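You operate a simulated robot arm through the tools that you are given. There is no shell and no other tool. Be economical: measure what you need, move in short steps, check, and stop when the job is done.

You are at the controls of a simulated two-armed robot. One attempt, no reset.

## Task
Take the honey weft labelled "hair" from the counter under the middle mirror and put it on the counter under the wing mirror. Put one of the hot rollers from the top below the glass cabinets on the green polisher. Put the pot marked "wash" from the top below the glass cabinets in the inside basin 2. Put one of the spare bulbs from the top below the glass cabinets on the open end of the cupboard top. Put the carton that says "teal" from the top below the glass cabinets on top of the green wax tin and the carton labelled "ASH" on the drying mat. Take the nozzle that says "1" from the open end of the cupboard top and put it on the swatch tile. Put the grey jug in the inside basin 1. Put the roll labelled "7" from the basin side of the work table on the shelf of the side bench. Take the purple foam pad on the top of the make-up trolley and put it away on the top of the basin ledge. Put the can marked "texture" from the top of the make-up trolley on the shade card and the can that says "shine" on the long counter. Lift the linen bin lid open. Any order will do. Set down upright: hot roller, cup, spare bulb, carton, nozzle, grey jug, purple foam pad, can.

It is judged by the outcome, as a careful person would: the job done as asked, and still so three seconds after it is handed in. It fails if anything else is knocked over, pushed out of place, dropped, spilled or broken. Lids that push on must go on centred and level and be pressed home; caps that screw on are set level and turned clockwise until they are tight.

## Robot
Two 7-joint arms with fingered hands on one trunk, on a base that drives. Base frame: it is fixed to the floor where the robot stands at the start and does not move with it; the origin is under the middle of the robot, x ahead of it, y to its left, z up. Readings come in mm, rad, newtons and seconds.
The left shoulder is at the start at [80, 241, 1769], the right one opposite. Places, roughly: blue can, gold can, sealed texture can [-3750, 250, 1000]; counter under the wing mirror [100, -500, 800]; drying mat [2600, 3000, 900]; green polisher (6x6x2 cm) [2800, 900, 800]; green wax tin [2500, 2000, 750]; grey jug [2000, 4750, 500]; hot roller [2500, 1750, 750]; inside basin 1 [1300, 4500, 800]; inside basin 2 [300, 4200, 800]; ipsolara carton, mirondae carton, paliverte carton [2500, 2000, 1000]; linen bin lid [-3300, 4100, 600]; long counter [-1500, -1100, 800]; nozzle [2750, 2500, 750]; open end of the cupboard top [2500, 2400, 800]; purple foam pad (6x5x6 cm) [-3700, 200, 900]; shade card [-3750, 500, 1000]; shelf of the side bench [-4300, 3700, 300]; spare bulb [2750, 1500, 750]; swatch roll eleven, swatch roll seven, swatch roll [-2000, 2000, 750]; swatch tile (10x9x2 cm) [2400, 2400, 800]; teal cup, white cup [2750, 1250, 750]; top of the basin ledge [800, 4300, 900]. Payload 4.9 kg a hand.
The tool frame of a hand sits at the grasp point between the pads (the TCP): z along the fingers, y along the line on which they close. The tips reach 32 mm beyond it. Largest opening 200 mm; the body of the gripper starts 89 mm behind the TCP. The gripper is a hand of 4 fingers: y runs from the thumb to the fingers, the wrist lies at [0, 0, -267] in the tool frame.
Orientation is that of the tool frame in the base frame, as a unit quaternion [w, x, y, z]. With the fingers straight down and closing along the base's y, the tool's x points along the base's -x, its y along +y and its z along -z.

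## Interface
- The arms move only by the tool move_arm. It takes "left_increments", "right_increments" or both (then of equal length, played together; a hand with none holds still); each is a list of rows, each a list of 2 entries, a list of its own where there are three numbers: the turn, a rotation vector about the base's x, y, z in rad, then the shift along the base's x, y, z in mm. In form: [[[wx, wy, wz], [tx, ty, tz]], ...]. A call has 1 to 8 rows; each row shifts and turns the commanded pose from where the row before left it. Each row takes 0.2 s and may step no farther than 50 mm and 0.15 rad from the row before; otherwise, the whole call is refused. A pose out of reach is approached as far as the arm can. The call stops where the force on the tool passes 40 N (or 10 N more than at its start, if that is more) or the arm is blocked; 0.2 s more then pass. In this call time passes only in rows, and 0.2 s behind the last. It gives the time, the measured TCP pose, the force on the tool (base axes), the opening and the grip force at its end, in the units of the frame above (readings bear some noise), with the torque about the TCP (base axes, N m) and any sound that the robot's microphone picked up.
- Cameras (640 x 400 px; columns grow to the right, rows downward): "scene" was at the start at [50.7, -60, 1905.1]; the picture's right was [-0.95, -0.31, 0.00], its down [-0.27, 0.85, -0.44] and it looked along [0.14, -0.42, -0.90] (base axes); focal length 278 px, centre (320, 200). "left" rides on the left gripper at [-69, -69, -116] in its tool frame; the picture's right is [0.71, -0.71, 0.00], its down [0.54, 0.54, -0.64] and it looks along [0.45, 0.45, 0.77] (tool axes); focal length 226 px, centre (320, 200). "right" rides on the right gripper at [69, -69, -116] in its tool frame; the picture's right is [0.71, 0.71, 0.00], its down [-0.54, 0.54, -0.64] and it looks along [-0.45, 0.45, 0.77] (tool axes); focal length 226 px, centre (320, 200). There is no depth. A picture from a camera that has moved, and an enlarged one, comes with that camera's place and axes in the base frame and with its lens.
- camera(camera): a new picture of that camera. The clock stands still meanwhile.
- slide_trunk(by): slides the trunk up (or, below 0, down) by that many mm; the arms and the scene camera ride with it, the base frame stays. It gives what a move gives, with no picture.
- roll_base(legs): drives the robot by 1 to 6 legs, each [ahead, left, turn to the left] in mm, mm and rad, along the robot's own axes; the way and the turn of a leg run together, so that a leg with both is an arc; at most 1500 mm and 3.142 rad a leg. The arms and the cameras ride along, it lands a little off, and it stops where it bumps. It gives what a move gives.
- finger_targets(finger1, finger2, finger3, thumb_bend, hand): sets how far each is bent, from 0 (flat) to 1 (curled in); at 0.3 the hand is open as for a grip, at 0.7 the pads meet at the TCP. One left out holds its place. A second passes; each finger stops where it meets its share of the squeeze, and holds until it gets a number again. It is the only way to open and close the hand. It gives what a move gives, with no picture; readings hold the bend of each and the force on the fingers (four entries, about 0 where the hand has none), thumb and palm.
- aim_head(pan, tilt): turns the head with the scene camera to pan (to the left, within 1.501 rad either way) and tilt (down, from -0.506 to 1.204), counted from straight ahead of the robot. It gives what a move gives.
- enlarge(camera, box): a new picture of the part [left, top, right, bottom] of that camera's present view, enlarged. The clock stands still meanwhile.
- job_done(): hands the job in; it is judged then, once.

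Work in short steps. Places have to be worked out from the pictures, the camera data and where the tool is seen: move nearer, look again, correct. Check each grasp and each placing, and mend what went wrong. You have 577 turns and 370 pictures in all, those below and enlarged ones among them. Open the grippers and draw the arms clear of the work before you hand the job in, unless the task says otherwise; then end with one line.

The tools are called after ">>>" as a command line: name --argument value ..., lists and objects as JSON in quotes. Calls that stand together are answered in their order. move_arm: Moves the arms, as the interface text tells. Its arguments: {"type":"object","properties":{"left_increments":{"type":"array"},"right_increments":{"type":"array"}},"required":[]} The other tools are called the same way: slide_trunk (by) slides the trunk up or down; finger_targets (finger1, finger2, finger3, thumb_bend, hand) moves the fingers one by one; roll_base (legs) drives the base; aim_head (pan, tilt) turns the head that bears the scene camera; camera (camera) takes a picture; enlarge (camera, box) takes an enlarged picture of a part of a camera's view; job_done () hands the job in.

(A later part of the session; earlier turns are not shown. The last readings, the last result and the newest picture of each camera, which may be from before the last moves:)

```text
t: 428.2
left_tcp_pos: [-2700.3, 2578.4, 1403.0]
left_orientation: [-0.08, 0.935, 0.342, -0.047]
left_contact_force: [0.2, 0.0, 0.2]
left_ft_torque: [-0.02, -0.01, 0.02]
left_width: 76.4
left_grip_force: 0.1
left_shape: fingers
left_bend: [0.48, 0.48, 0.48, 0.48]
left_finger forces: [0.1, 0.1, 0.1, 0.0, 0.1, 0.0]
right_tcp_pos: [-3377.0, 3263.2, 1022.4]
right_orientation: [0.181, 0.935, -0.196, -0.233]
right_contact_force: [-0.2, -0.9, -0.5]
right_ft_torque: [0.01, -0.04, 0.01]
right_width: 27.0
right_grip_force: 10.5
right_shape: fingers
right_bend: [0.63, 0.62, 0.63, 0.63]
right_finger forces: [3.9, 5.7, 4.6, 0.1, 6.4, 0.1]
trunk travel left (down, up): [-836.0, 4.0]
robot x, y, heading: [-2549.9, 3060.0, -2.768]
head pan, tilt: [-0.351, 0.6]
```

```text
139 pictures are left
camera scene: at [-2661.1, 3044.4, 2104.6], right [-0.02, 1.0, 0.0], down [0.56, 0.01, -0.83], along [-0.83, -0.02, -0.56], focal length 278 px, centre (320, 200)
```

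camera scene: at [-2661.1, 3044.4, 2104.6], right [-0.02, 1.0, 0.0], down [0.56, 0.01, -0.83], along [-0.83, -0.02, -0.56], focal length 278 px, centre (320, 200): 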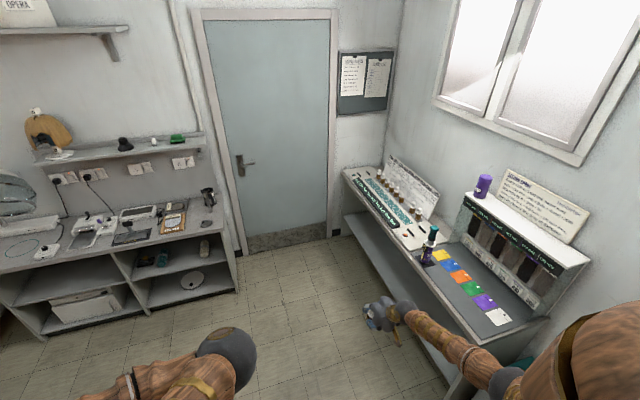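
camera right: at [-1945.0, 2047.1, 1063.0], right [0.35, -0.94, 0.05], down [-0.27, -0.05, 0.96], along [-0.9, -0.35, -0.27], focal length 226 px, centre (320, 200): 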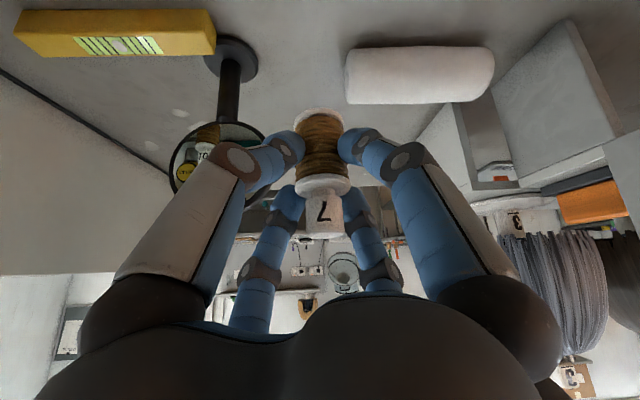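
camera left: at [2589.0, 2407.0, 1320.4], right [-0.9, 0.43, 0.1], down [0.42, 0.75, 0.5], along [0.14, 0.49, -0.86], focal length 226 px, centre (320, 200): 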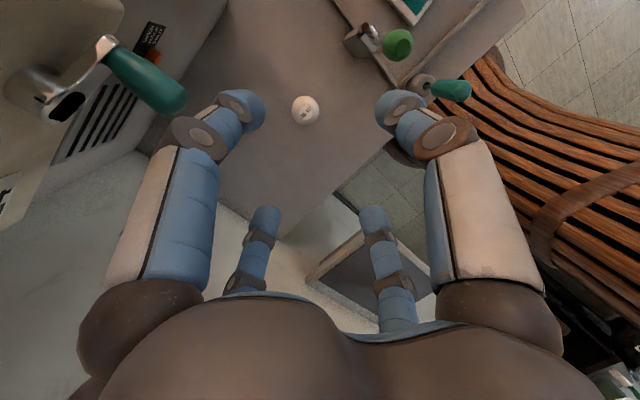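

Clear. I advance 1250, shift left 200 for turning room, and turn right to face the bench.

>>> roll_base --legs '[[1250, 0, 0], [0, 220, 0], [0, 0, -1.59]]'

>>> aim_head --pan -0.4 --tilt 0.8

>>> camera --camera "scene"

```text
t: 439.7
left_tcp_pos: [-4109.6, 2558.1, 1401.8]
left_orientation: [-0.089, 0.896, -0.435, 0.024]
left_contact_force: [0.3, 0.2, -0.2]
left_ft_torque: [-0.03, -0.02, 0.03]
left_width: 76.1
left_grip_force: 0.0
left_shape: fingers
left_bend: [0.48, 0.48, 0.48, 0.48]
left_finger forces: [0.0, 0.0, 0.0, 0.0, 0.0, 0.0]
right_tcp_pos: [-3403.2, 3212.8, 1020.6]
right_orientation: [0.042, -0.509, 0.809, 0.292]
right_contact_force: [0.3, 1.0, 0.3]
right_ft_torque: [-0.01, -0.06, -0.05]
right_width: 26.4
right_grip_force: 9.6
right_shape: fingers
right_bend: [0.63, 0.62, 0.63, 0.63]
right_finger forces: [3.6, 5.6, 4.5, 0.0, 6.1, 0.0]
trunk travel left (down, up): [-836.0, 4.0]
robot x, y, heading: [-3635.4, 2389.8, 1.912]
head pan, tilt: [-0.351, 0.6]
```

```text
t: 440.4
left_tcp_pos: [-4110.6, 2559.0, 1403.0]
left_orientation: [-0.09, 0.896, -0.435, 0.024]
left_contact_force: [0.2, -0.6, 0.6]
left_ft_torque: [0.02, 0.01, -0.01]
left_width: 76.4
left_grip_force: 0.1
left_shape: fingers
left_bend: [0.48, 0.48, 0.48, 0.48]
left_finger forces: [0.0, 0.1, 0.0, 0.1, 0.1, 0.1]
right_tcp_pos: [-3402.2, 3212.8, 1021.6]
right_orientation: [0.042, -0.509, 0.809, 0.292]
right_contact_force: [-1.0, 1.0, -0.8]
right_ft_torque: [-0.02, 0.0, 0.04]
right_width: 26.2
right_grip_force: 10.1
right_shape: fingers
right_bend: [0.63, 0.62, 0.63, 0.63]
right_finger forces: [3.6, 5.6, 4.4, 0.0, 6.1, 0.0]
trunk travel left (down, up): [-836.0, 4.0]
robot x, y, heading: [-3633.2, 2389.4, 1.911]
head pan, tilt: [-0.4, 0.799]
```

```text
138 pictures are left
camera scene: at [-3639.0, 2498.0, 2087.7], right [1.0, -0.06, 0.0], down [-0.04, -0.72, -0.7], along [0.04, 0.7, -0.72], focal length 278 px, centre (320, 200)
```

scene: 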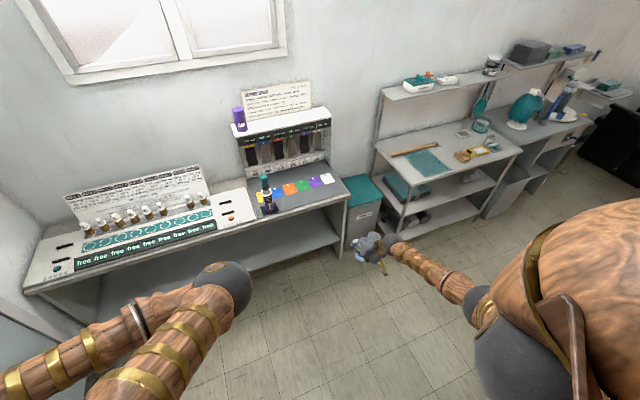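

>>> enlarge --camera "scene" --box '[170, 160, 430, 300]'

```text
2.46 times, centred on (300, 230) of scene
camera zoom: at [-3639.0, 2498.0, 2087.7], right [1.0, -0.06, 0.0], down [-0.04, -0.72, -0.7], along [0.04, 0.7, -0.72], focal length 685 px, centre (369, 126)
```

zoom: 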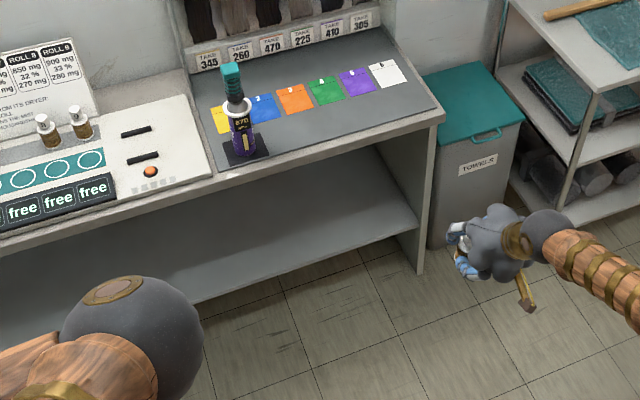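

Shelf front is at l≈4745, z≈300. I drive partly forward, lower the trunk so the roll is just above shelf height, then approach.

>>> roll_base --legs '[[0, 109, 0], [300, 0, 0]]'

>>> slide_trunk --by -400

>>> slide_trunk --by -215

>>> aim_head --pan -0.35 --tilt 0.75

>>> camera --camera "scene"

>>> camera --camera "right"

```text
t: 443.3
left_tcp_pos: [-4311.6, 2802.6, 1403.5]
left_orientation: [-0.091, 0.895, -0.436, 0.024]
left_contact_force: [-0.2, -0.6, -0.5]
left_ft_torque: [0.07, 0.04, -0.03]
left_width: 76.3
left_grip_force: 0.0
left_shape: fingers
left_bend: [0.48, 0.48, 0.48, 0.48]
left_finger forces: [0.0, 0.0, 0.0, 0.2, 0.0, 0.0]
right_tcp_pos: [-3603.0, 3455.9, 1024.3]
right_orientation: [0.042, -0.507, 0.809, 0.293]
right_contact_force: [0.5, -0.3, -1.2]
right_ft_torque: [0.01, 0.02, -0.02]
right_width: 26.1
right_grip_force: 9.7
right_shape: fingers
right_bend: [0.63, 0.62, 0.63, 0.63]
right_finger forces: [3.7, 5.7, 4.6, 0.0, 6.2, 0.1]
trunk travel left (down, up): [-836.0, 4.0]
robot x, y, heading: [-3838.3, 2632.7, 1.912]
head pan, tilt: [-0.4, 0.799]
```

```text
t: 447.1
left_tcp_pos: [-4310.7, 2806.4, 1003.3]
left_orientation: [-0.089, 0.895, -0.436, 0.025]
left_contact_force: [0.2, -0.1, 0.1]
left_ft_torque: [-0.01, 0.03, -0.01]
left_width: 76.3
left_grip_force: 0.1
left_shape: fingers
left_bend: [0.48, 0.48, 0.48, 0.48]
left_finger forces: [0.0, 0.0, 0.1, 0.1, 0.0, 0.1]
right_tcp_pos: [-3603.3, 3459.7, 621.0]
right_orientation: [0.042, -0.508, 0.809, 0.292]
right_contact_force: [0.8, 0.6, -1.1]
right_ft_torque: [-0.02, -0.04, -0.02]
right_width: 26.5
right_grip_force: 9.8
right_shape: fingers
right_bend: [0.63, 0.62, 0.63, 0.63]
right_finger forces: [3.8, 5.5, 4.5, 0.1, 6.2, 0.1]
trunk travel left (down, up): [-436.0, 404.0]
robot x, y, heading: [-3836.5, 2632.3, 1.91]
head pan, tilt: [-0.4, 0.799]
```

```text
t: 449.4
left_tcp_pos: [-4311.6, 2806.1, 788.6]
left_orientation: [-0.09, 0.895, -0.435, 0.025]
left_contact_force: [0.6, -1.2, 0.7]
left_ft_torque: [0.01, 0.01, 0.0]
left_width: 76.4
left_grip_force: 0.0
left_shape: fingers
left_bend: [0.48, 0.48, 0.48, 0.48]
left_finger forces: [0.0, 0.0, 0.0, 0.0, 0.0, 0.0]
right_tcp_pos: [-3604.1, 3459.1, 406.8]
right_orientation: [0.041, -0.509, 0.809, 0.292]
right_contact_force: [0.0, 0.2, -0.5]
right_ft_torque: [0.02, 0.0, 0.03]
right_width: 26.3
right_grip_force: 9.8
right_shape: fingers
right_bend: [0.63, 0.62, 0.63, 0.63]
right_finger forces: [3.7, 5.5, 4.5, 0.0, 6.1, 0.2]
trunk travel left (down, up): [-221.0, 619.0]
robot x, y, heading: [-3836.4, 2636.1, 1.909]
head pan, tilt: [-0.4, 0.799]
```

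```text
t: 450.0
left_tcp_pos: [-4311.5, 2806.0, 787.8]
left_orientation: [-0.09, 0.895, -0.436, 0.025]
left_contact_force: [0.7, 0.8, -0.6]
left_ft_torque: [-0.02, 0.0, 0.01]
left_width: 76.0
left_grip_force: 0.1
left_shape: fingers
left_bend: [0.48, 0.48, 0.48, 0.48]
left_finger forces: [0.0, 0.0, 0.0, 0.1, 0.0, 0.0]
right_tcp_pos: [-3603.9, 3458.5, 407.1]
right_orientation: [0.042, -0.509, 0.809, 0.292]
right_contact_force: [0.4, 0.7, -1.3]
right_ft_torque: [-0.04, 0.01, 0.01]
right_width: 26.5
right_grip_force: 9.9
right_shape: fingers
right_bend: [0.63, 0.62, 0.63, 0.63]
right_finger forces: [3.6, 5.5, 4.5, 0.0, 6.1, 0.0]
trunk travel left (down, up): [-221.0, 619.0]
robot x, y, heading: [-3838.2, 2637.0, 1.91]
head pan, tilt: [-0.351, 0.75]
```

```text
136 pictures are left
camera scene: at [-3845.3, 2746.6, 1476.6], right [1.0, -0.01, 0.0], down [-0.01, -0.68, -0.73], along [0.01, 0.73, -0.68], focal length 278 px, centre (320, 200)
```

scene: 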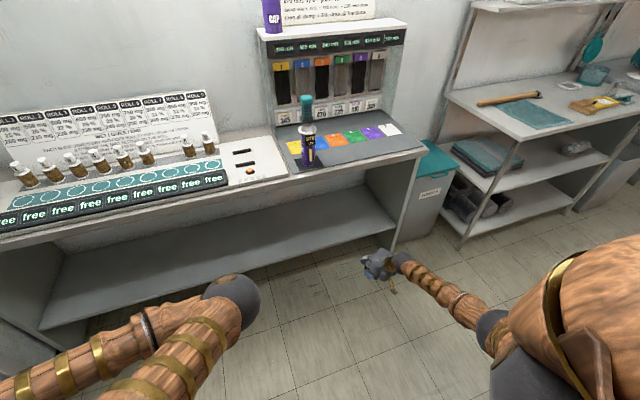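

```text
135 pictures are left
camera right: at [-3551.3, 3321.6, 448.0], right [-0.94, -0.34, 0.05], down [-0.05, 0.27, 0.96], along [-0.34, 0.9, -0.27], focal length 226 px, centre (320, 200)
```

right: 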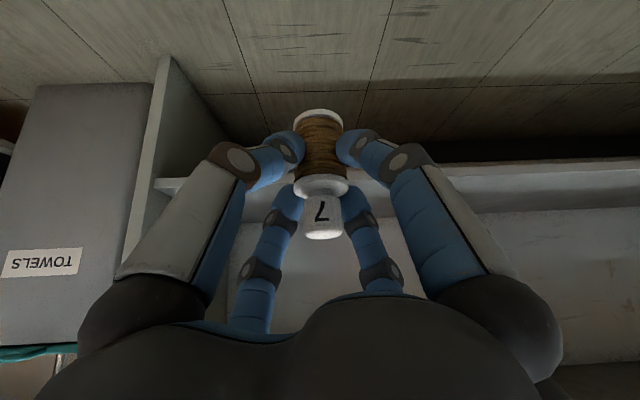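

Roll is ~30 mm above shelf level. Drive ahead 230 and look.

>>> roll_base --legs '[[230, 0, 0]]'

>>> camera --camera "right"

>>> camera --camera "scene"

```text
t: 451.8
left_tcp_pos: [-4390.2, 3025.9, 787.8]
left_orientation: [-0.09, 0.896, -0.434, 0.026]
left_contact_force: [0.3, -0.5, 0.8]
left_ft_torque: [0.03, 0.0, 0.01]
left_width: 76.5
left_grip_force: 0.0
left_shape: fingers
left_bend: [0.48, 0.48, 0.48, 0.48]
left_finger forces: [0.0, 0.1, 0.0, 0.0, 0.0, 0.0]
right_tcp_pos: [-3681.6, 3678.7, 405.8]
right_orientation: [0.041, -0.508, 0.809, 0.291]
right_contact_force: [0.1, 0.4, 0.0]
right_ft_torque: [-0.02, -0.06, -0.02]
right_width: 26.5
right_grip_force: 10.5
right_shape: fingers
right_bend: [0.63, 0.62, 0.63, 0.63]
right_finger forces: [3.7, 5.6, 4.6, 0.0, 6.1, 0.0]
trunk travel left (down, up): [-221.0, 619.0]
robot x, y, heading: [-3919.4, 2857.0, 1.912]
head pan, tilt: [-0.351, 0.75]
```

```text
134 pictures are left
camera right: at [-3629.5, 3541.3, 447.6], right [-0.94, -0.34, 0.05], down [-0.05, 0.27, 0.96], along [-0.34, 0.9, -0.27], focal length 226 px, centre (320, 200)
```

right: 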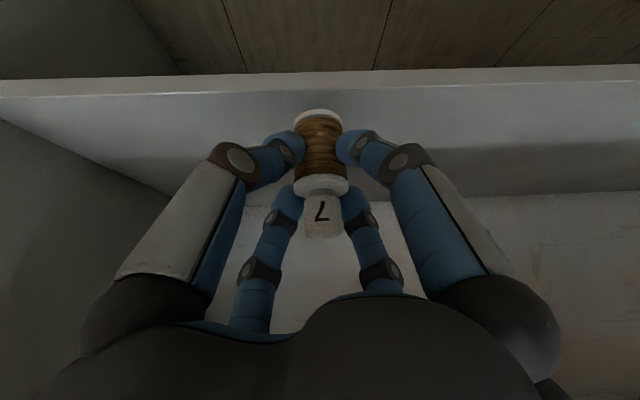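

```text
133 pictures are left
camera scene: at [-3923.6, 2966.8, 1476.6], right [1.0, -0.01, 0.0], down [-0.01, -0.68, -0.73], along [0.01, 0.73, -0.68], focal length 278 px, centre (320, 200)
```

scene: 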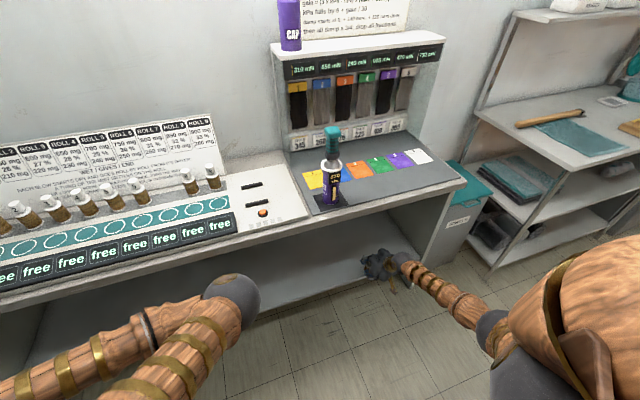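

Need ~80 mm more. I drive 80 and lower to contact.

>>> roll_base --legs '[[85, 0, 0]]'

>>> slide_trunk --by -18

>>> camera --camera "right"

```text
t: 452.9
left_tcp_pos: [-4417.6, 3106.3, 787.9]
left_orientation: [-0.089, 0.896, -0.435, 0.025]
left_contact_force: [0.0, 0.3, -1.0]
left_ft_torque: [-0.02, -0.03, -0.01]
left_width: 76.6
left_grip_force: 0.1
left_shape: fingers
left_bend: [0.48, 0.48, 0.48, 0.48]
left_finger forces: [0.0, 0.0, 0.0, 0.1, 0.1, 0.0]
right_tcp_pos: [-3710.5, 3759.5, 406.0]
right_orientation: [0.042, -0.509, 0.81, 0.29]
right_contact_force: [-0.5, 0.5, -0.4]
right_ft_torque: [0.01, -0.02, -0.03]
right_width: 26.2
right_grip_force: 9.7
right_shape: fingers
right_bend: [0.63, 0.62, 0.63, 0.63]
right_finger forces: [3.7, 5.7, 4.5, 0.0, 6.1, 0.0]
trunk travel left (down, up): [-221.0, 619.0]
robot x, y, heading: [-3946.3, 2934.2, 1.913]
head pan, tilt: [-0.351, 0.75]
```

```text
t: 453.5
left_tcp_pos: [-4417.9, 3105.0, 770.1]
left_orientation: [-0.089, 0.896, -0.434, 0.024]
left_contact_force: [1.0, 1.0, -0.6]
left_ft_torque: [0.01, -0.01, -0.03]
left_width: 76.2
left_grip_force: 0.1
left_shape: fingers
left_bend: [0.48, 0.48, 0.48, 0.48]
left_finger forces: [0.0, 0.0, 0.0, 0.0, 0.0, 0.1]
right_tcp_pos: [-3710.6, 3758.2, 388.9]
right_orientation: [0.042, -0.509, 0.809, 0.292]
right_contact_force: [-0.5, -0.1, 0.0]
right_ft_torque: [-0.02, 0.0, 0.0]
right_width: 26.3
right_grip_force: 10.6
right_shape: fingers
right_bend: [0.63, 0.62, 0.63, 0.63]
right_finger forces: [3.7, 5.6, 4.5, 0.0, 6.1, 0.0]
trunk travel left (down, up): [-203.0, 637.0]
robot x, y, heading: [-3945.8, 2935.3, 1.913]
head pan, tilt: [-0.351, 0.75]
```

```text
132 pictures are left
camera right: at [-3657.7, 3620.7, 430.1], right [-0.94, -0.34, 0.05], down [-0.05, 0.27, 0.96], along [-0.34, 0.9, -0.27], focal length 226 px, centre (320, 200)
```

right: 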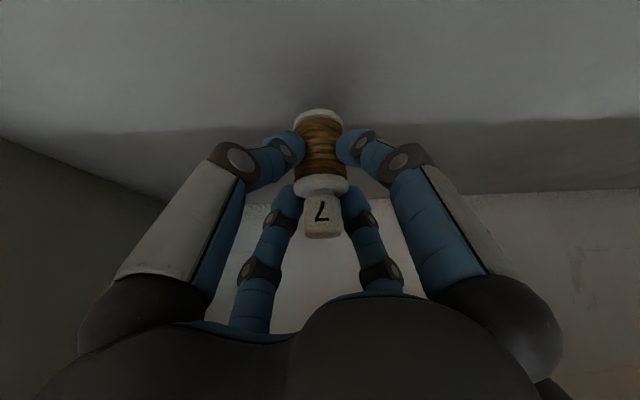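

Over the shelf. Lower with small arm steps to contact.

>>> move_arm --right_increments '[[[0, 0, 0], [0, 0, -4]], [[0, 0, 0], [0, 0, -4]], [[0, 0, 0], [0, 0, -3]], [[0, 0, 0], [0, 0, -3]], [[0, 0, 0], [0, 0, -3]], [[0, 0, 0], [0, 0, -3]]]'

```text
t: 454.9
left_tcp_pos: [-4417.9, 3104.6, 770.6]
left_orientation: [-0.088, 0.896, -0.435, 0.026]
left_contact_force: [0.3, -0.3, 0.3]
left_ft_torque: [-0.03, 0.0, -0.02]
left_width: 76.7
left_grip_force: 0.0
left_shape: fingers
left_bend: [0.48, 0.48, 0.48, 0.48]
left_finger forces: [0.0, 0.1, 0.0, 0.0, 0.0, 0.0]
right_tcp_pos: [-3709.1, 3754.3, 379.5]
right_orientation: [0.043, -0.507, 0.81, 0.292]
right_contact_force: [-0.3, 0.6, 0.0]
right_ft_torque: [0.02, -0.04, 0.03]
right_width: 26.2
right_grip_force: 9.7
right_shape: fingers
right_bend: [0.63, 0.62, 0.63, 0.63]
right_finger forces: [3.7, 5.6, 4.4, 0.0, 6.1, 0.1]
right hand out of reach, approached as far as the arm can: row 2, 4, 5
trunk travel left (down, up): [-203.0, 637.0]
robot x, y, heading: [-3944.1, 2934.7, 1.918]
head pan, tilt: [-0.351, 0.75]
```

>>> slide_trunk --by -7

>>> camera --camera "right"

```text
t: 455.5
left_tcp_pos: [-4418.6, 3104.3, 763.6]
left_orientation: [-0.09, 0.896, -0.435, 0.025]
left_contact_force: [0.1, -0.2, 0.4]
left_ft_torque: [0.02, -0.01, 0.01]
left_width: 76.4
left_grip_force: 0.1
left_shape: fingers
left_bend: [0.48, 0.48, 0.48, 0.48]
left_finger forces: [0.0, 0.0, 0.0, 0.0, 0.0, 0.0]
right_tcp_pos: [-3709.1, 3754.4, 372.9]
right_orientation: [0.043, -0.508, 0.809, 0.292]
right_contact_force: [0.4, 0.4, -1.0]
right_ft_torque: [-0.01, -0.01, 0.01]
right_width: 26.4
right_grip_force: 10.5
right_shape: fingers
right_bend: [0.63, 0.62, 0.63, 0.63]
right_finger forces: [4.0, 5.8, 4.7, 0.1, 6.2, 0.0]
trunk travel left (down, up): [-196.0, 644.0]
robot x, y, heading: [-3941.5, 2935.9, 1.911]
head pan, tilt: [-0.351, 0.75]
```

```text
131 pictures are left
camera right: at [-3656.8, 3617.4, 414.2], right [-0.94, -0.34, 0.05], down [-0.05, 0.27, 0.96], along [-0.34, 0.9, -0.27], focal length 226 px, centre (320, 200)
```

right: 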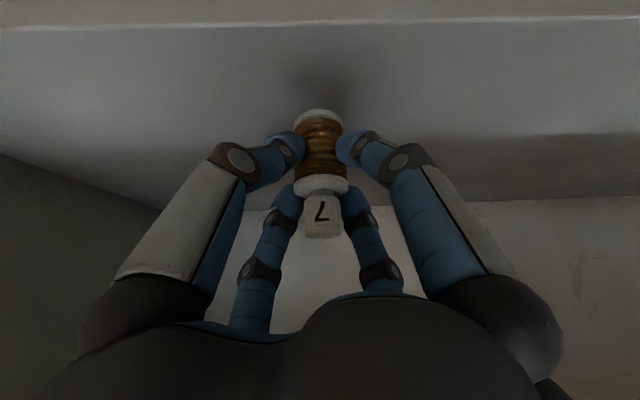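

>>> slide_trunk --by -5

>>> slide_trunk --by -3

```text
t: 456.0
left_tcp_pos: [-4418.4, 3104.9, 759.2]
left_orientation: [-0.089, 0.896, -0.434, 0.025]
left_contact_force: [0.4, 0.6, 0.0]
left_ft_torque: [0.0, -0.02, 0.0]
left_width: 76.8
left_grip_force: 0.0
left_shape: fingers
left_bend: [0.48, 0.48, 0.48, 0.48]
left_finger forces: [0.1, 0.0, 0.1, 0.1, 0.1, 0.0]
right_tcp_pos: [-3709.1, 3754.6, 369.2]
right_orientation: [0.044, -0.508, 0.809, 0.293]
right_contact_force: [0.9, 2.0, 11.8]
right_ft_torque: [0.11, -0.04, 0.0]
right_width: 25.4
right_grip_force: 13.9
right_shape: fingers
right_bend: [0.63, 0.61, 0.62, 0.64]
right_finger forces: [5.8, 7.2, 6.1, 0.0, 9.0, 0.0]
trunk travel left (down, up): [-191.0, 649.0]
robot x, y, heading: [-3943.4, 2934.1, 1.915]
head pan, tilt: [-0.351, 0.75]
```

```text
t: 456.5
left_tcp_pos: [-4418.2, 3103.4, 754.5]
left_orientation: [-0.091, 0.896, -0.435, 0.026]
left_contact_force: [-0.2, 0.4, 0.4]
left_ft_torque: [0.01, 0.01, -0.02]
left_width: 76.4
left_grip_force: 0.1
left_shape: fingers
left_bend: [0.48, 0.48, 0.48, 0.48]
left_finger forces: [0.0, 0.1, 0.0, 0.0, 0.0, 0.0]
right_tcp_pos: [-3708.2, 3755.4, 367.0]
right_orientation: [0.044, -0.507, 0.809, 0.293]
right_contact_force: [4.2, 2.8, 21.3]
right_ft_torque: [0.24, -0.04, 0.03]
right_width: 24.8
right_grip_force: 15.9
right_shape: fingers
right_bend: [0.63, 0.61, 0.62, 0.64]
right_finger forces: [7.2, 7.7, 6.3, 0.0, 11.8, 0.0]
trunk travel left (down, up): [-188.0, 652.0]
robot x, y, heading: [-3942.2, 2931.6, 1.914]
head pan, tilt: [-0.351, 0.75]
```

Contact. I relieve 3 mm and open the fingers moderately.

>>> slide_trunk --by 3

>>> finger_targets --hand "right" --finger1 0.52 --finger2 0.52 --finger3 0.52 --thumb_bend 0.52

>>> camera --camera "right"

```text
t: 457.1
left_tcp_pos: [-4418.7, 3104.6, 757.3]
left_orientation: [-0.09, 0.896, -0.434, 0.025]
left_contact_force: [0.0, 0.6, -0.5]
left_ft_torque: [-0.03, -0.01, 0.05]
left_width: 76.7
left_grip_force: 0.1
left_shape: fingers
left_bend: [0.48, 0.48, 0.48, 0.48]
left_finger forces: [0.1, 0.0, 0.0, 0.1, 0.0, 0.0]
right_tcp_pos: [-3709.5, 3753.5, 367.9]
right_orientation: [0.043, -0.507, 0.809, 0.293]
right_contact_force: [1.9, 1.6, 11.7]
right_ft_torque: [0.14, -0.09, 0.01]
right_width: 25.3
right_grip_force: 13.7
right_shape: fingers
right_bend: [0.63, 0.61, 0.62, 0.64]
right_finger forces: [6.0, 6.7, 5.4, 0.1, 9.9, 0.0]
trunk travel left (down, up): [-191.0, 649.0]
robot x, y, heading: [-3945.3, 2932.2, 1.912]
head pan, tilt: [-0.351, 0.75]
```

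```text
t: 458.1
left_tcp_pos: [-4418.7, 3104.9, 756.8]
left_orientation: [-0.089, 0.896, -0.435, 0.025]
left_contact_force: [0.2, 0.0, 0.1]
left_ft_torque: [0.01, 0.0, -0.02]
left_width: 76.4
left_grip_force: 0.1
left_shape: fingers
left_bend: [0.48, 0.48, 0.48, 0.48]
left_finger forces: [0.0, 0.1, 0.0, 0.0, 0.0, 0.0]
right_tcp_pos: [-3709.6, 3754.6, 367.6]
right_orientation: [0.042, -0.508, 0.81, 0.292]
right_contact_force: [-0.2, 0.5, 1.3]
right_ft_torque: [0.01, 0.0, 0.0]
right_width: 61.9
right_grip_force: 0.2
right_shape: fingers
right_bend: [0.52, 0.52, 0.52, 0.52]
right_finger forces: [0.0, 0.0, 0.0, 0.0, 0.0, 0.0]
trunk travel left (down, up): [-191.0, 649.0]
robot x, y, heading: [-3945.3, 2935.8, 1.916]
head pan, tilt: [-0.351, 0.75]
```

```text
130 pictures are left
camera right: at [-3656.9, 3617.3, 409.1], right [-0.94, -0.34, 0.05], down [-0.05, 0.27, 0.96], along [-0.34, 0.9, -0.27], focal length 226 px, centre (320, 200)
```

right: 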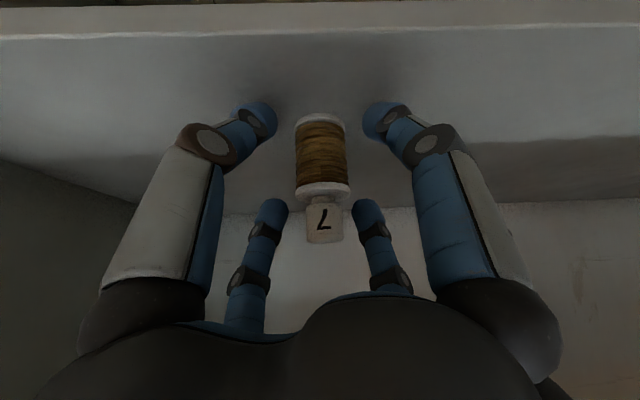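

Roll 7 stands on the shelf. I withdraw along the hand's axis, then back the base away.

>>> move_arm --right_increments '[[[0, 0, 0], [4, -11, 17]], [[0, 0, 0], [8, -21, 33]], [[0, 0, 0], [8, -21, 33]], [[0, 0, 0], [8, -21, 25]]]'

>>> roll_base --legs '[[-250, 0, 0]]'

>>> slide_trunk --by 200

>>> camera --camera "right"

>>> camera --camera "scene"

```text
t: 459.1
left_tcp_pos: [-4417.2, 3103.3, 758.3]
left_orientation: [-0.09, 0.896, -0.435, 0.025]
left_contact_force: [0.6, -0.2, 0.0]
left_ft_torque: [0.03, 0.0, 0.03]
left_width: 76.2
left_grip_force: 0.1
left_shape: fingers
left_bend: [0.48, 0.48, 0.48, 0.48]
left_finger forces: [0.0, 0.0, 0.0, 0.0, 0.0, 0.0]
right_tcp_pos: [-3683.6, 3682.5, 477.7]
right_orientation: [0.042, -0.507, 0.809, 0.293]
right_contact_force: [0.9, -0.8, 0.4]
right_ft_torque: [0.0, 0.02, -0.03]
right_width: 61.6
right_grip_force: 0.2
right_shape: fingers
right_bend: [0.52, 0.52, 0.52, 0.52]
right_finger forces: [0.1, 0.1, 0.1, 0.0, 0.0, 0.1]
trunk travel left (down, up): [-191.0, 649.0]
robot x, y, heading: [-3944.4, 2934.1, 1.913]
head pan, tilt: [-0.351, 0.75]
```

```text
t: 460.9
left_tcp_pos: [-4333.3, 2867.0, 758.2]
left_orientation: [-0.089, 0.895, -0.436, 0.025]
left_contact_force: [0.4, -0.4, -0.3]
left_ft_torque: [0.04, 0.02, -0.01]
left_width: 76.4
left_grip_force: 0.1
left_shape: fingers
left_bend: [0.48, 0.48, 0.48, 0.48]
left_finger forces: [0.0, 0.0, 0.0, 0.0, 0.0, 0.0]
right_tcp_pos: [-3596.0, 3445.0, 476.7]
right_orientation: [0.042, -0.507, 0.809, 0.293]
right_contact_force: [-0.1, -0.1, 0.4]
right_ft_torque: [0.04, 0.02, -0.02]
right_width: 61.7
right_grip_force: 0.0
right_shape: fingers
right_bend: [0.52, 0.52, 0.52, 0.52]
right_finger forces: [0.0, 0.0, 0.1, 0.1, 0.1, 0.0]
trunk travel left (down, up): [-191.0, 649.0]
robot x, y, heading: [-3857.0, 2695.4, 1.909]
head pan, tilt: [-0.351, 0.75]
```

```text
t: 463.1
left_tcp_pos: [-4332.9, 2868.0, 957.8]
left_orientation: [-0.089, 0.895, -0.436, 0.027]
left_contact_force: [1.0, 0.2, 0.2]
left_ft_torque: [-0.01, 0.02, -0.01]
left_width: 76.6
left_grip_force: 0.0
left_shape: fingers
left_bend: [0.48, 0.48, 0.48, 0.48]
left_finger forces: [0.1, 0.1, 0.0, 0.0, 0.0, 0.1]
right_tcp_pos: [-3597.5, 3443.9, 676.9]
right_orientation: [0.042, -0.507, 0.81, 0.293]
right_contact_force: [0.3, 0.7, -0.2]
right_ft_torque: [-0.03, -0.01, -0.01]
right_width: 61.5
right_grip_force: 0.1
right_shape: fingers
right_bend: [0.52, 0.52, 0.52, 0.52]
right_finger forces: [0.1, 0.0, 0.0, 0.0, 0.1, 0.0]
trunk travel left (down, up): [-391.0, 449.0]
robot x, y, heading: [-3858.4, 2696.7, 1.909]
head pan, tilt: [-0.351, 0.75]
```

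```text
129 pictures are left
camera right: at [-3544.9, 3307.0, 718.2], right [-0.94, -0.34, 0.05], down [-0.05, 0.27, 0.96], along [-0.34, 0.9, -0.27], focal length 226 px, centre (320, 200)
```

right: 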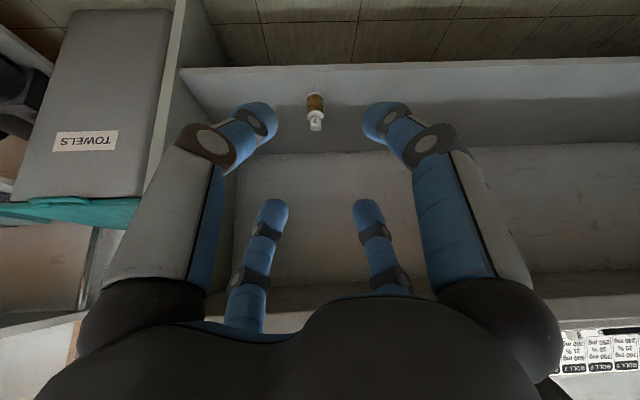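

```text
128 pictures are left
camera scene: at [-3867.1, 2807.9, 1646.6], right [1.0, -0.01, 0.0], down [-0.01, -0.68, -0.73], along [0.01, 0.73, -0.68], focal length 278 px, centre (320, 200)
```

scene: 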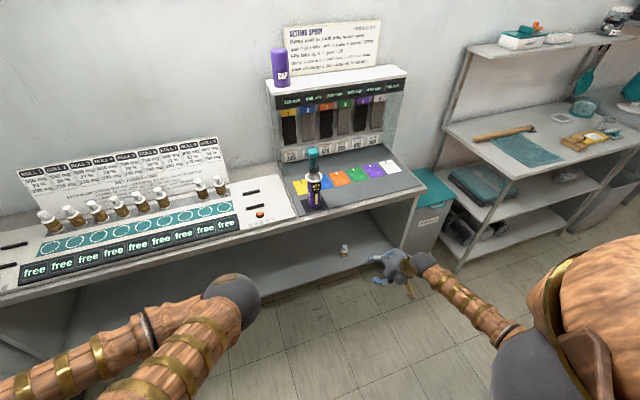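

Roll 7 done. Now the linen (towels) bin next to the bench; zoom on its lid.

>>> enlarge --camera "scene" --box '[370, 140, 490, 260]'

>>> enlarge --camera "right" --box '[0, 0, 240, 260]'

```text
3.33 times, centred on (430, 200) of scene
camera zoom: at [-3867.1, 2807.9, 1646.6], right [1.0, -0.01, 0.0], down [-0.01, -0.68, -0.73], along [0.01, 0.73, -0.68], focal length 928 px, centre (-47, 200)
```

zoom: 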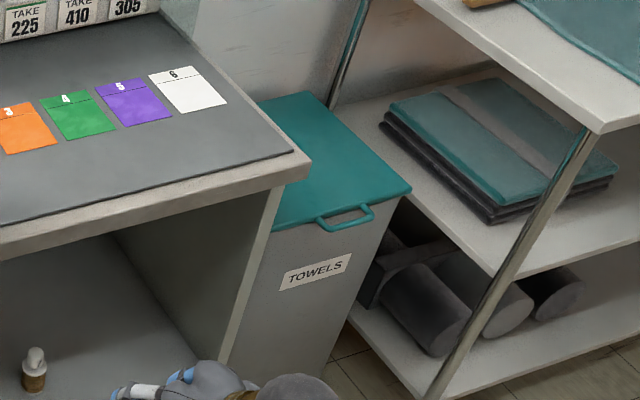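

```text
1.54 times, centred on (120, 130) of right
camera zoom: at [-3544.9, 3307.0, 718.2], right [-0.94, -0.34, 0.05], down [-0.05, 0.27, 0.96], along [-0.34, 0.9, -0.27], focal length 348 px, centre (628, 308)
```

zoom: 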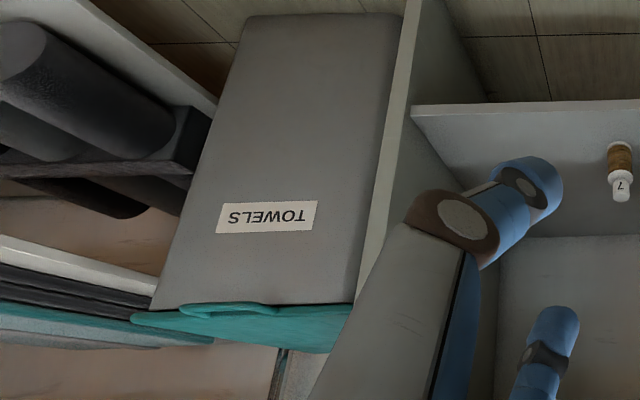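

The lid has a loop handle in front at ≈[-3189,3936,555] (n≈−1598, l≈4800), hinged at the back. I strafe right 590 and turn the right hand horizontal with finger1 below/finger3 above for pinching the loop.

>>> roll_base --legs '[[-60, 0, 0], [0, -590, 0.02]]'

>>> move_arm --right_increments '[[[0.1297, 0.0488, 0], [0, 0, 0]], [[0.1297, 0.0488, 0], [0, 0, 0]], [[0.1297, 0.0488, 0], [0, 0, 0]], [[0.1297, 0.0488, 0], [0, 0, 0]], [[0.1297, 0.0488, 0], [0, 0, 0]], [[0.1297, 0.0488, 0], [0, 0, 0]], [[0.1297, 0.0488, 0], [0, 0, 0]]]'

>>> move_arm --right_increments '[[[0.0482, -0.128, 0], [0, 0, 0]], [[0.0482, -0.128, 0], [0, 0, 0]], [[0.0482, -0.128, 0], [0, 0, 0]], [[0.0482, -0.128, 0], [0, 0, 0]], [[0.0482, -0.128, 0], [0, 0, 0]], [[0.0482, -0.128, 0], [0, 0, 0]]]'

>>> camera --camera "right"

>>> camera --camera "scene"

```text
t: 466.9
left_tcp_pos: [-3769.8, 3000.7, 958.2]
left_orientation: [-0.089, 0.901, -0.423, 0.024]
left_contact_force: [0.0, 0.3, 0.0]
left_ft_torque: [-0.01, -0.04, -0.01]
left_width: 76.5
left_grip_force: 0.0
left_shape: fingers
left_bend: [0.48, 0.48, 0.48, 0.48]
left_finger forces: [0.0, 0.0, 0.0, 0.1, 0.1, 0.0]
right_tcp_pos: [-3050.6, 3598.2, 676.5]
right_orientation: [0.04, -0.519, 0.802, 0.292]
right_contact_force: [0.4, 0.3, -0.4]
right_ft_torque: [0.0, 0.01, -0.01]
right_width: 61.4
right_grip_force: 0.2
right_shape: fingers
right_bend: [0.52, 0.52, 0.52, 0.52]
right_finger forces: [0.0, 0.1, 0.1, 0.0, 0.0, 0.0]
trunk travel left (down, up): [-391.0, 449.0]
robot x, y, heading: [-3293.2, 2843.8, 1.943]
head pan, tilt: [-0.351, 0.75]
```

```text
t: 468.6
left_tcp_pos: [-3769.1, 3000.7, 957.7]
left_orientation: [-0.089, 0.901, -0.423, 0.025]
left_contact_force: [-0.9, 0.3, -0.5]
left_ft_torque: [0.01, -0.01, 0.03]
left_width: 76.6
left_grip_force: 0.0
left_shape: fingers
left_bend: [0.48, 0.48, 0.48, 0.48]
left_finger forces: [0.0, 0.0, 0.0, 0.1, 0.0, 0.0]
right_tcp_pos: [-3050.4, 3599.4, 677.1]
right_orientation: [0.128, -0.394, 0.588, 0.695]
right_contact_force: [0.0, -0.2, 0.2]
right_ft_torque: [-0.04, 0.01, 0.02]
right_width: 61.6
right_grip_force: 0.1
right_shape: fingers
right_bend: [0.52, 0.52, 0.52, 0.52]
right_finger forces: [0.1, 0.1, 0.1, 0.1, 0.0, 0.2]
trunk travel left (down, up): [-391.0, 449.0]
robot x, y, heading: [-3291.2, 2845.6, 1.937]
head pan, tilt: [-0.351, 0.75]
```

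```text
t: 469.9
left_tcp_pos: [-3770.1, 3001.4, 956.4]
left_orientation: [-0.09, 0.901, -0.423, 0.024]
left_contact_force: [0.3, 0.9, -0.4]
left_ft_torque: [-0.01, -0.01, 0.0]
left_width: 76.4
left_grip_force: 0.1
left_shape: fingers
left_bend: [0.48, 0.48, 0.48, 0.48]
left_finger forces: [0.1, 0.1, 0.0, 0.0, 0.0, 0.1]
right_tcp_pos: [-3050.8, 3597.7, 677.9]
right_orientation: [-0.393, 0.603, -0.393, -0.572]
right_contact_force: [-0.4, -0.8, -0.1]
right_ft_torque: [-0.01, 0.0, 0.0]
right_width: 61.5
right_grip_force: 0.0
right_shape: fingers
right_bend: [0.52, 0.52, 0.52, 0.52]
right_finger forces: [0.0, 0.1, 0.0, 0.0, 0.1, 0.0]
trunk travel left (down, up): [-391.0, 449.0]
robot x, y, heading: [-3293.1, 2840.8, 1.941]
head pan, tilt: [-0.351, 0.75]
```

```text
125 pictures are left
camera right: at [-2939.2, 3514.8, 614.8], right [-0.63, -0.29, -0.72], down [-0.28, -0.79, 0.55], along [-0.73, 0.54, 0.42], focal length 226 px, centre (320, 200)
```

right: 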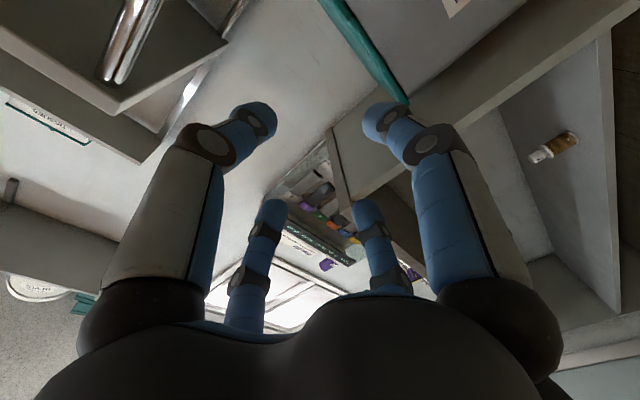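

```text
124 pictures are left
camera scene: at [-3301.8, 2953.8, 1646.7], right [1.0, 0.02, 0.0], down [0.01, -0.68, -0.73], along [-0.01, 0.73, -0.68], focal length 278 px, centre (320, 200)
```

scene: 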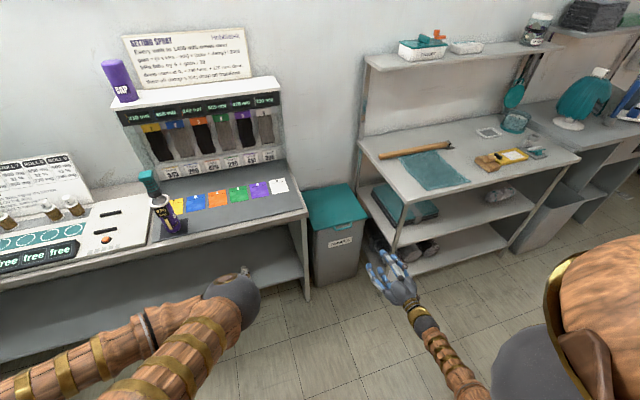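

Orientation is right. I refine the handle position from here.

>>> enlarge --camera "scene" --box '[280, 160, 440, 310]'

```text
2.67 times, centred on (360, 235) of scene
camera zoom: at [-3301.8, 2953.8, 1646.7], right [1.0, 0.02, 0.0], down [0.01, -0.68, -0.73], along [-0.01, 0.73, -0.68], focal length 742 px, centre (213, 107)
```

zoom: 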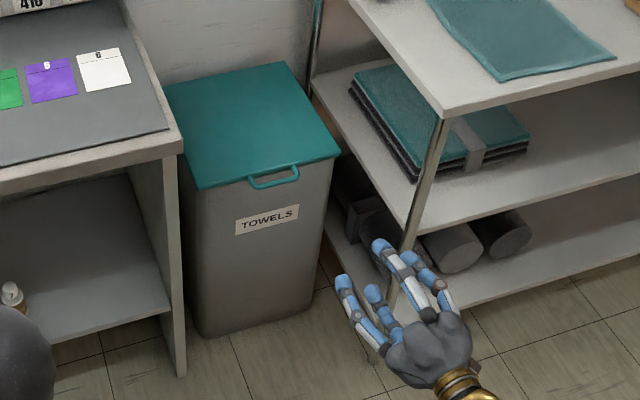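

Handle bar at ≈[-3194,3910,561]. I open finger1/3, lower the trunk 117, and approach to ~70 mm short.

>>> finger_targets --hand "right" --finger1 0.42 --finger2 0.3 --finger3 0.42 --thumb_bend 0.3

>>> slide_trunk --by -117

>>> roll_base --legs '[[0, 22, 0], [255, 0, 0]]'

>>> camera --camera "right"

>>> enlarge --camera "scene" --box '[280, 180, 440, 330]'

```text
t: 470.9
left_tcp_pos: [-3771.1, 3001.9, 958.1]
left_orientation: [-0.09, 0.902, -0.423, 0.025]
left_contact_force: [-0.1, 0.1, -0.2]
left_ft_torque: [0.02, -0.02, 0.0]
left_width: 76.6
left_grip_force: 0.1
left_shape: fingers
left_bend: [0.48, 0.48, 0.48, 0.48]
left_finger forces: [0.0, 0.1, 0.1, 0.0, 0.1, 0.0]
right_tcp_pos: [-3050.5, 3597.7, 676.6]
right_orientation: [-0.393, 0.602, -0.395, -0.572]
right_contact_force: [0.8, 0.2, -0.5]
right_ft_torque: [0.0, 0.0, -0.02]
right_width: 120.9
right_grip_force: 0.0
right_shape: fingers
right_bend: [0.42, 0.3, 0.42, 0.3]
right_finger forces: [0.0, 0.0, 0.0, 0.0, 0.1, 0.1]
trunk travel left (down, up): [-391.0, 449.0]
robot x, y, heading: [-3292.9, 2846.4, 1.939]
head pan, tilt: [-0.351, 0.75]
```

```text
t: 472.4
left_tcp_pos: [-3770.0, 3001.7, 842.0]
left_orientation: [-0.09, 0.901, -0.423, 0.024]
left_contact_force: [0.1, 0.0, 0.8]
left_ft_torque: [-0.02, -0.01, 0.02]
left_width: 76.4
left_grip_force: 0.0
left_shape: fingers
left_bend: [0.48, 0.48, 0.48, 0.48]
left_finger forces: [0.0, 0.0, 0.1, 0.0, 0.1, 0.1]
right_tcp_pos: [-3050.3, 3597.7, 560.9]
right_orientation: [-0.393, 0.602, -0.394, -0.573]
right_contact_force: [0.4, 0.6, 0.3]
right_ft_torque: [0.0, 0.02, -0.01]
right_width: 120.8
right_grip_force: 0.0
right_shape: fingers
right_bend: [0.42, 0.3, 0.42, 0.3]
right_finger forces: [0.0, 0.1, 0.0, 0.0, 0.0, 0.0]
trunk travel left (down, up): [-274.0, 566.0]
robot x, y, heading: [-3292.0, 2843.6, 1.939]
head pan, tilt: [-0.351, 0.75]
```

```text
t: 474.6
left_tcp_pos: [-3881.3, 3229.4, 840.2]
left_orientation: [-0.09, 0.901, -0.424, 0.025]
left_contact_force: [0.5, 0.2, 0.0]
left_ft_torque: [-0.06, 0.01, 0.0]
left_width: 76.4
left_grip_force: 0.1
left_shape: fingers
left_bend: [0.48, 0.48, 0.48, 0.48]
left_finger forces: [0.0, 0.1, 0.0, 0.1, 0.1, 0.1]
right_tcp_pos: [-3161.4, 3827.1, 558.8]
right_orientation: [-0.392, 0.602, -0.394, -0.573]
right_contact_force: [-0.2, 0.2, -0.2]
right_ft_torque: [-0.03, 0.05, 0.01]
right_width: 120.7
right_grip_force: 0.1
right_shape: fingers
right_bend: [0.42, 0.3, 0.42, 0.3]
right_finger forces: [0.0, 0.1, 0.0, 0.0, 0.0, 0.0]
trunk travel left (down, up): [-274.0, 566.0]
robot x, y, heading: [-3403.1, 3068.5, 1.941]
head pan, tilt: [-0.351, 0.75]
```

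```text
122 pictures are left
camera right: at [-3050.6, 3742.3, 497.2], right [-0.63, -0.29, -0.72], down [-0.27, -0.79, 0.55], along [-0.73, 0.55, 0.42], focal length 226 px, centre (320, 200)
```

right: 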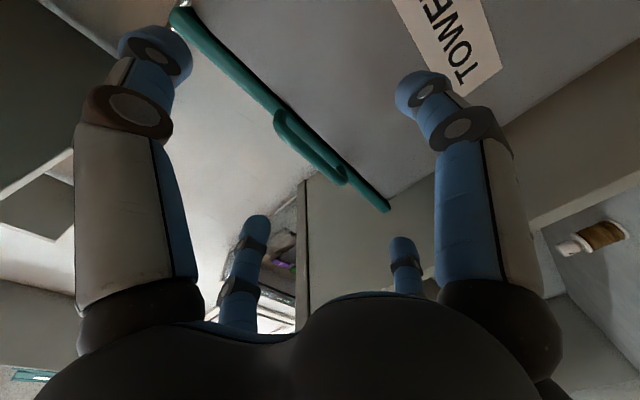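

```text
2.67 times, centred on (360, 255) of scene
camera zoom: at [-3413.2, 3182.1, 1529.6], right [1.0, 0.02, 0.0], down [0.01, -0.68, -0.73], along [-0.01, 0.73, -0.68], focal length 742 px, centre (213, 53)
```

zoom: 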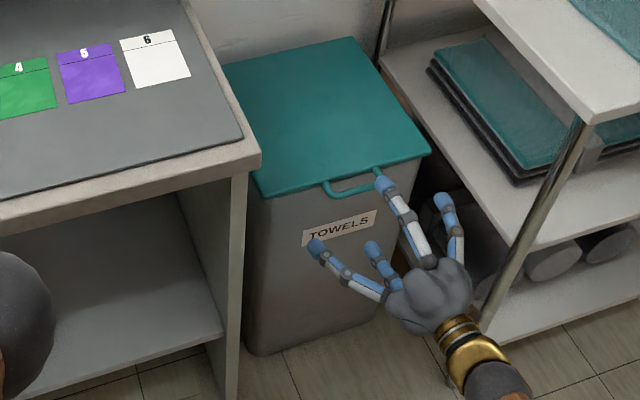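

Handle ≈[-3192,3908,566]. Raise 7 mm and drive ahead 72.

>>> move_arm --right_increments '[[[0, 0, 0], [0, 0, 7]]]'

>>> roll_base --legs '[[72, 0, 0]]'

>>> camera --camera "right"

>>> enlarge --camera "scene" --box '[300, 200, 420, 310]'

```text
t: 475.1
left_tcp_pos: [-3881.5, 3226.6, 841.8]
left_orientation: [-0.089, 0.901, -0.423, 0.024]
left_contact_force: [-0.9, -0.1, 0.6]
left_ft_torque: [0.0, 0.0, -0.02]
left_width: 76.3
left_grip_force: 0.0
left_shape: fingers
left_bend: [0.48, 0.48, 0.48, 0.48]
left_finger forces: [0.1, 0.0, 0.0, 0.0, 0.0, 0.0]
right_tcp_pos: [-3160.4, 3825.5, 567.5]
right_orientation: [-0.393, 0.602, -0.394, -0.572]
right_contact_force: [0.1, 0.1, 0.0]
right_ft_torque: [-0.01, -0.03, 0.02]
right_width: 120.7
right_grip_force: 0.1
right_shape: fingers
right_bend: [0.42, 0.3, 0.42, 0.3]
right_finger forces: [0.0, 0.0, 0.0, 0.1, 0.0, 0.0]
trunk travel left (down, up): [-274.0, 566.0]
robot x, y, heading: [-3399.7, 3069.7, 1.94]
head pan, tilt: [-0.351, 0.75]
```

```text
t: 476.2
left_tcp_pos: [-3907.4, 3297.0, 841.1]
left_orientation: [-0.09, 0.901, -0.424, 0.025]
left_contact_force: [0.3, 0.5, 0.4]
left_ft_torque: [-0.05, 0.0, 0.0]
left_width: 76.5
left_grip_force: 0.1
left_shape: fingers
left_bend: [0.48, 0.48, 0.48, 0.48]
left_finger forces: [0.0, 0.0, 0.1, 0.0, 0.0, 0.0]
right_tcp_pos: [-3185.5, 3893.5, 563.1]
right_orientation: [-0.391, 0.604, -0.395, -0.571]
right_contact_force: [-0.6, -0.7, 0.0]
right_ft_torque: [-0.01, 0.02, -0.04]
right_width: 121.4
right_grip_force: 0.3
right_shape: fingers
right_bend: [0.42, 0.3, 0.42, 0.3]
right_finger forces: [0.0, 0.0, 0.1, 0.0, 0.5, 0.0]
trunk travel left (down, up): [-274.0, 566.0]
robot x, y, heading: [-3428.5, 3138.5, 1.941]
head pan, tilt: [-0.351, 0.75]
stopped in leg 1: the force on the tool passed its limit (the readings are from after the stop); the commanded pose is now the measured one
```

```text
120 pictures are left
camera right: at [-3074.2, 3809.2, 502.0], right [-0.63, -0.29, -0.72], down [-0.28, -0.78, 0.56], along [-0.73, 0.55, 0.41], focal length 226 px, centre (320, 200)
```

right: 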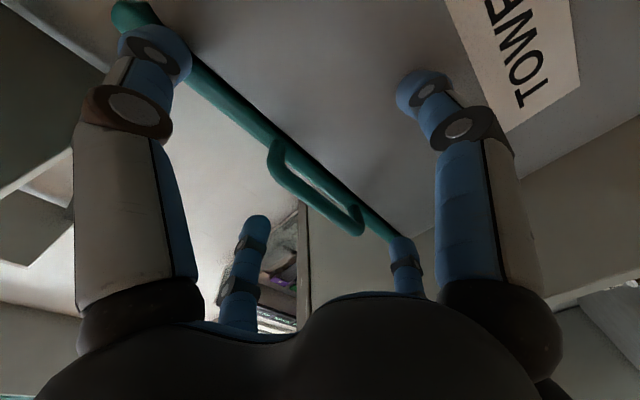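

```text
3.64 times, centred on (360, 255) of scene
camera zoom: at [-3439.9, 3250.6, 1529.5], right [1.0, 0.02, 0.0], down [0.01, -0.68, -0.73], along [-0.01, 0.73, -0.68], focal length 1012 px, centre (174, 0)
```

zoom: 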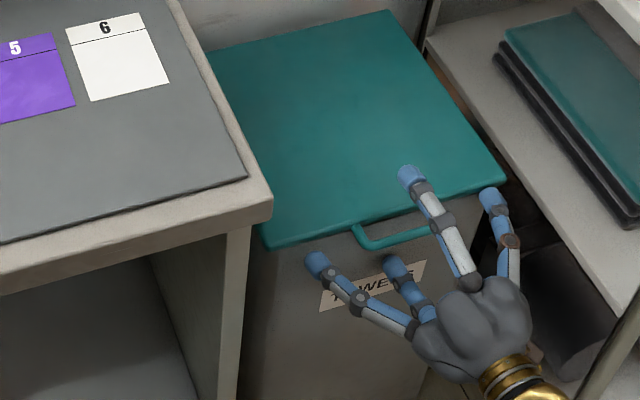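

The loop now sits exactly at the grasp point. I pinch it with finger1 and finger3 (thumb opened more).

>>> finger_targets --hand "right" --finger1 0.68 --finger2 0.25 --finger3 0.68 --thumb_bend 0.2

>>> camera --camera "right"

```text
t: 477.2
left_tcp_pos: [-3907.8, 3297.1, 841.2]
left_orientation: [-0.09, 0.901, -0.423, 0.025]
left_contact_force: [0.3, 0.3, 0.0]
left_ft_torque: [-0.01, -0.02, 0.03]
left_width: 76.4
left_grip_force: 0.0
left_shape: fingers
left_bend: [0.48, 0.48, 0.48, 0.48]
left_finger forces: [0.0, 0.1, 0.0, 0.0, 0.0, 0.1]
right_tcp_pos: [-3183.7, 3892.4, 564.4]
right_orientation: [-0.392, 0.604, -0.395, -0.571]
right_contact_force: [-0.1, -0.3, 0.3]
right_ft_torque: [-0.03, -0.02, 0.04]
right_width: 111.2
right_grip_force: 0.1
right_shape: fingers
right_bend: [0.68, 0.25, 0.68, 0.2]
right_finger forces: [0.1, 0.0, 0.1, 0.1, 0.1, 0.0]
trunk travel left (down, up): [-274.0, 566.0]
robot x, y, heading: [-3426.1, 3137.9, 1.938]
head pan, tilt: [-0.351, 0.75]
```

```text
118 pictures are left
camera right: at [-3073.9, 3808.7, 502.3], right [-0.63, -0.29, -0.72], down [-0.28, -0.78, 0.56], along [-0.73, 0.55, 0.41], focal length 226 px, centre (320, 200)
```

right: 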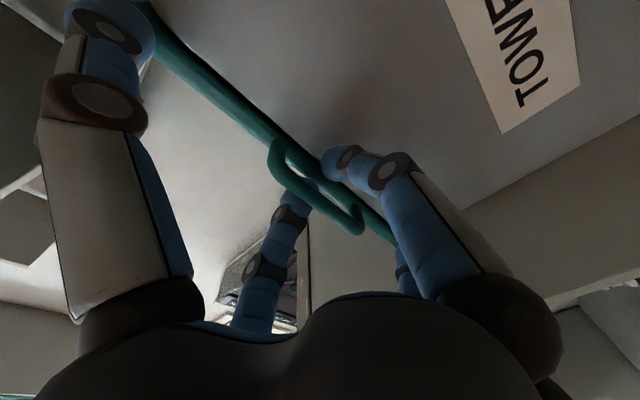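

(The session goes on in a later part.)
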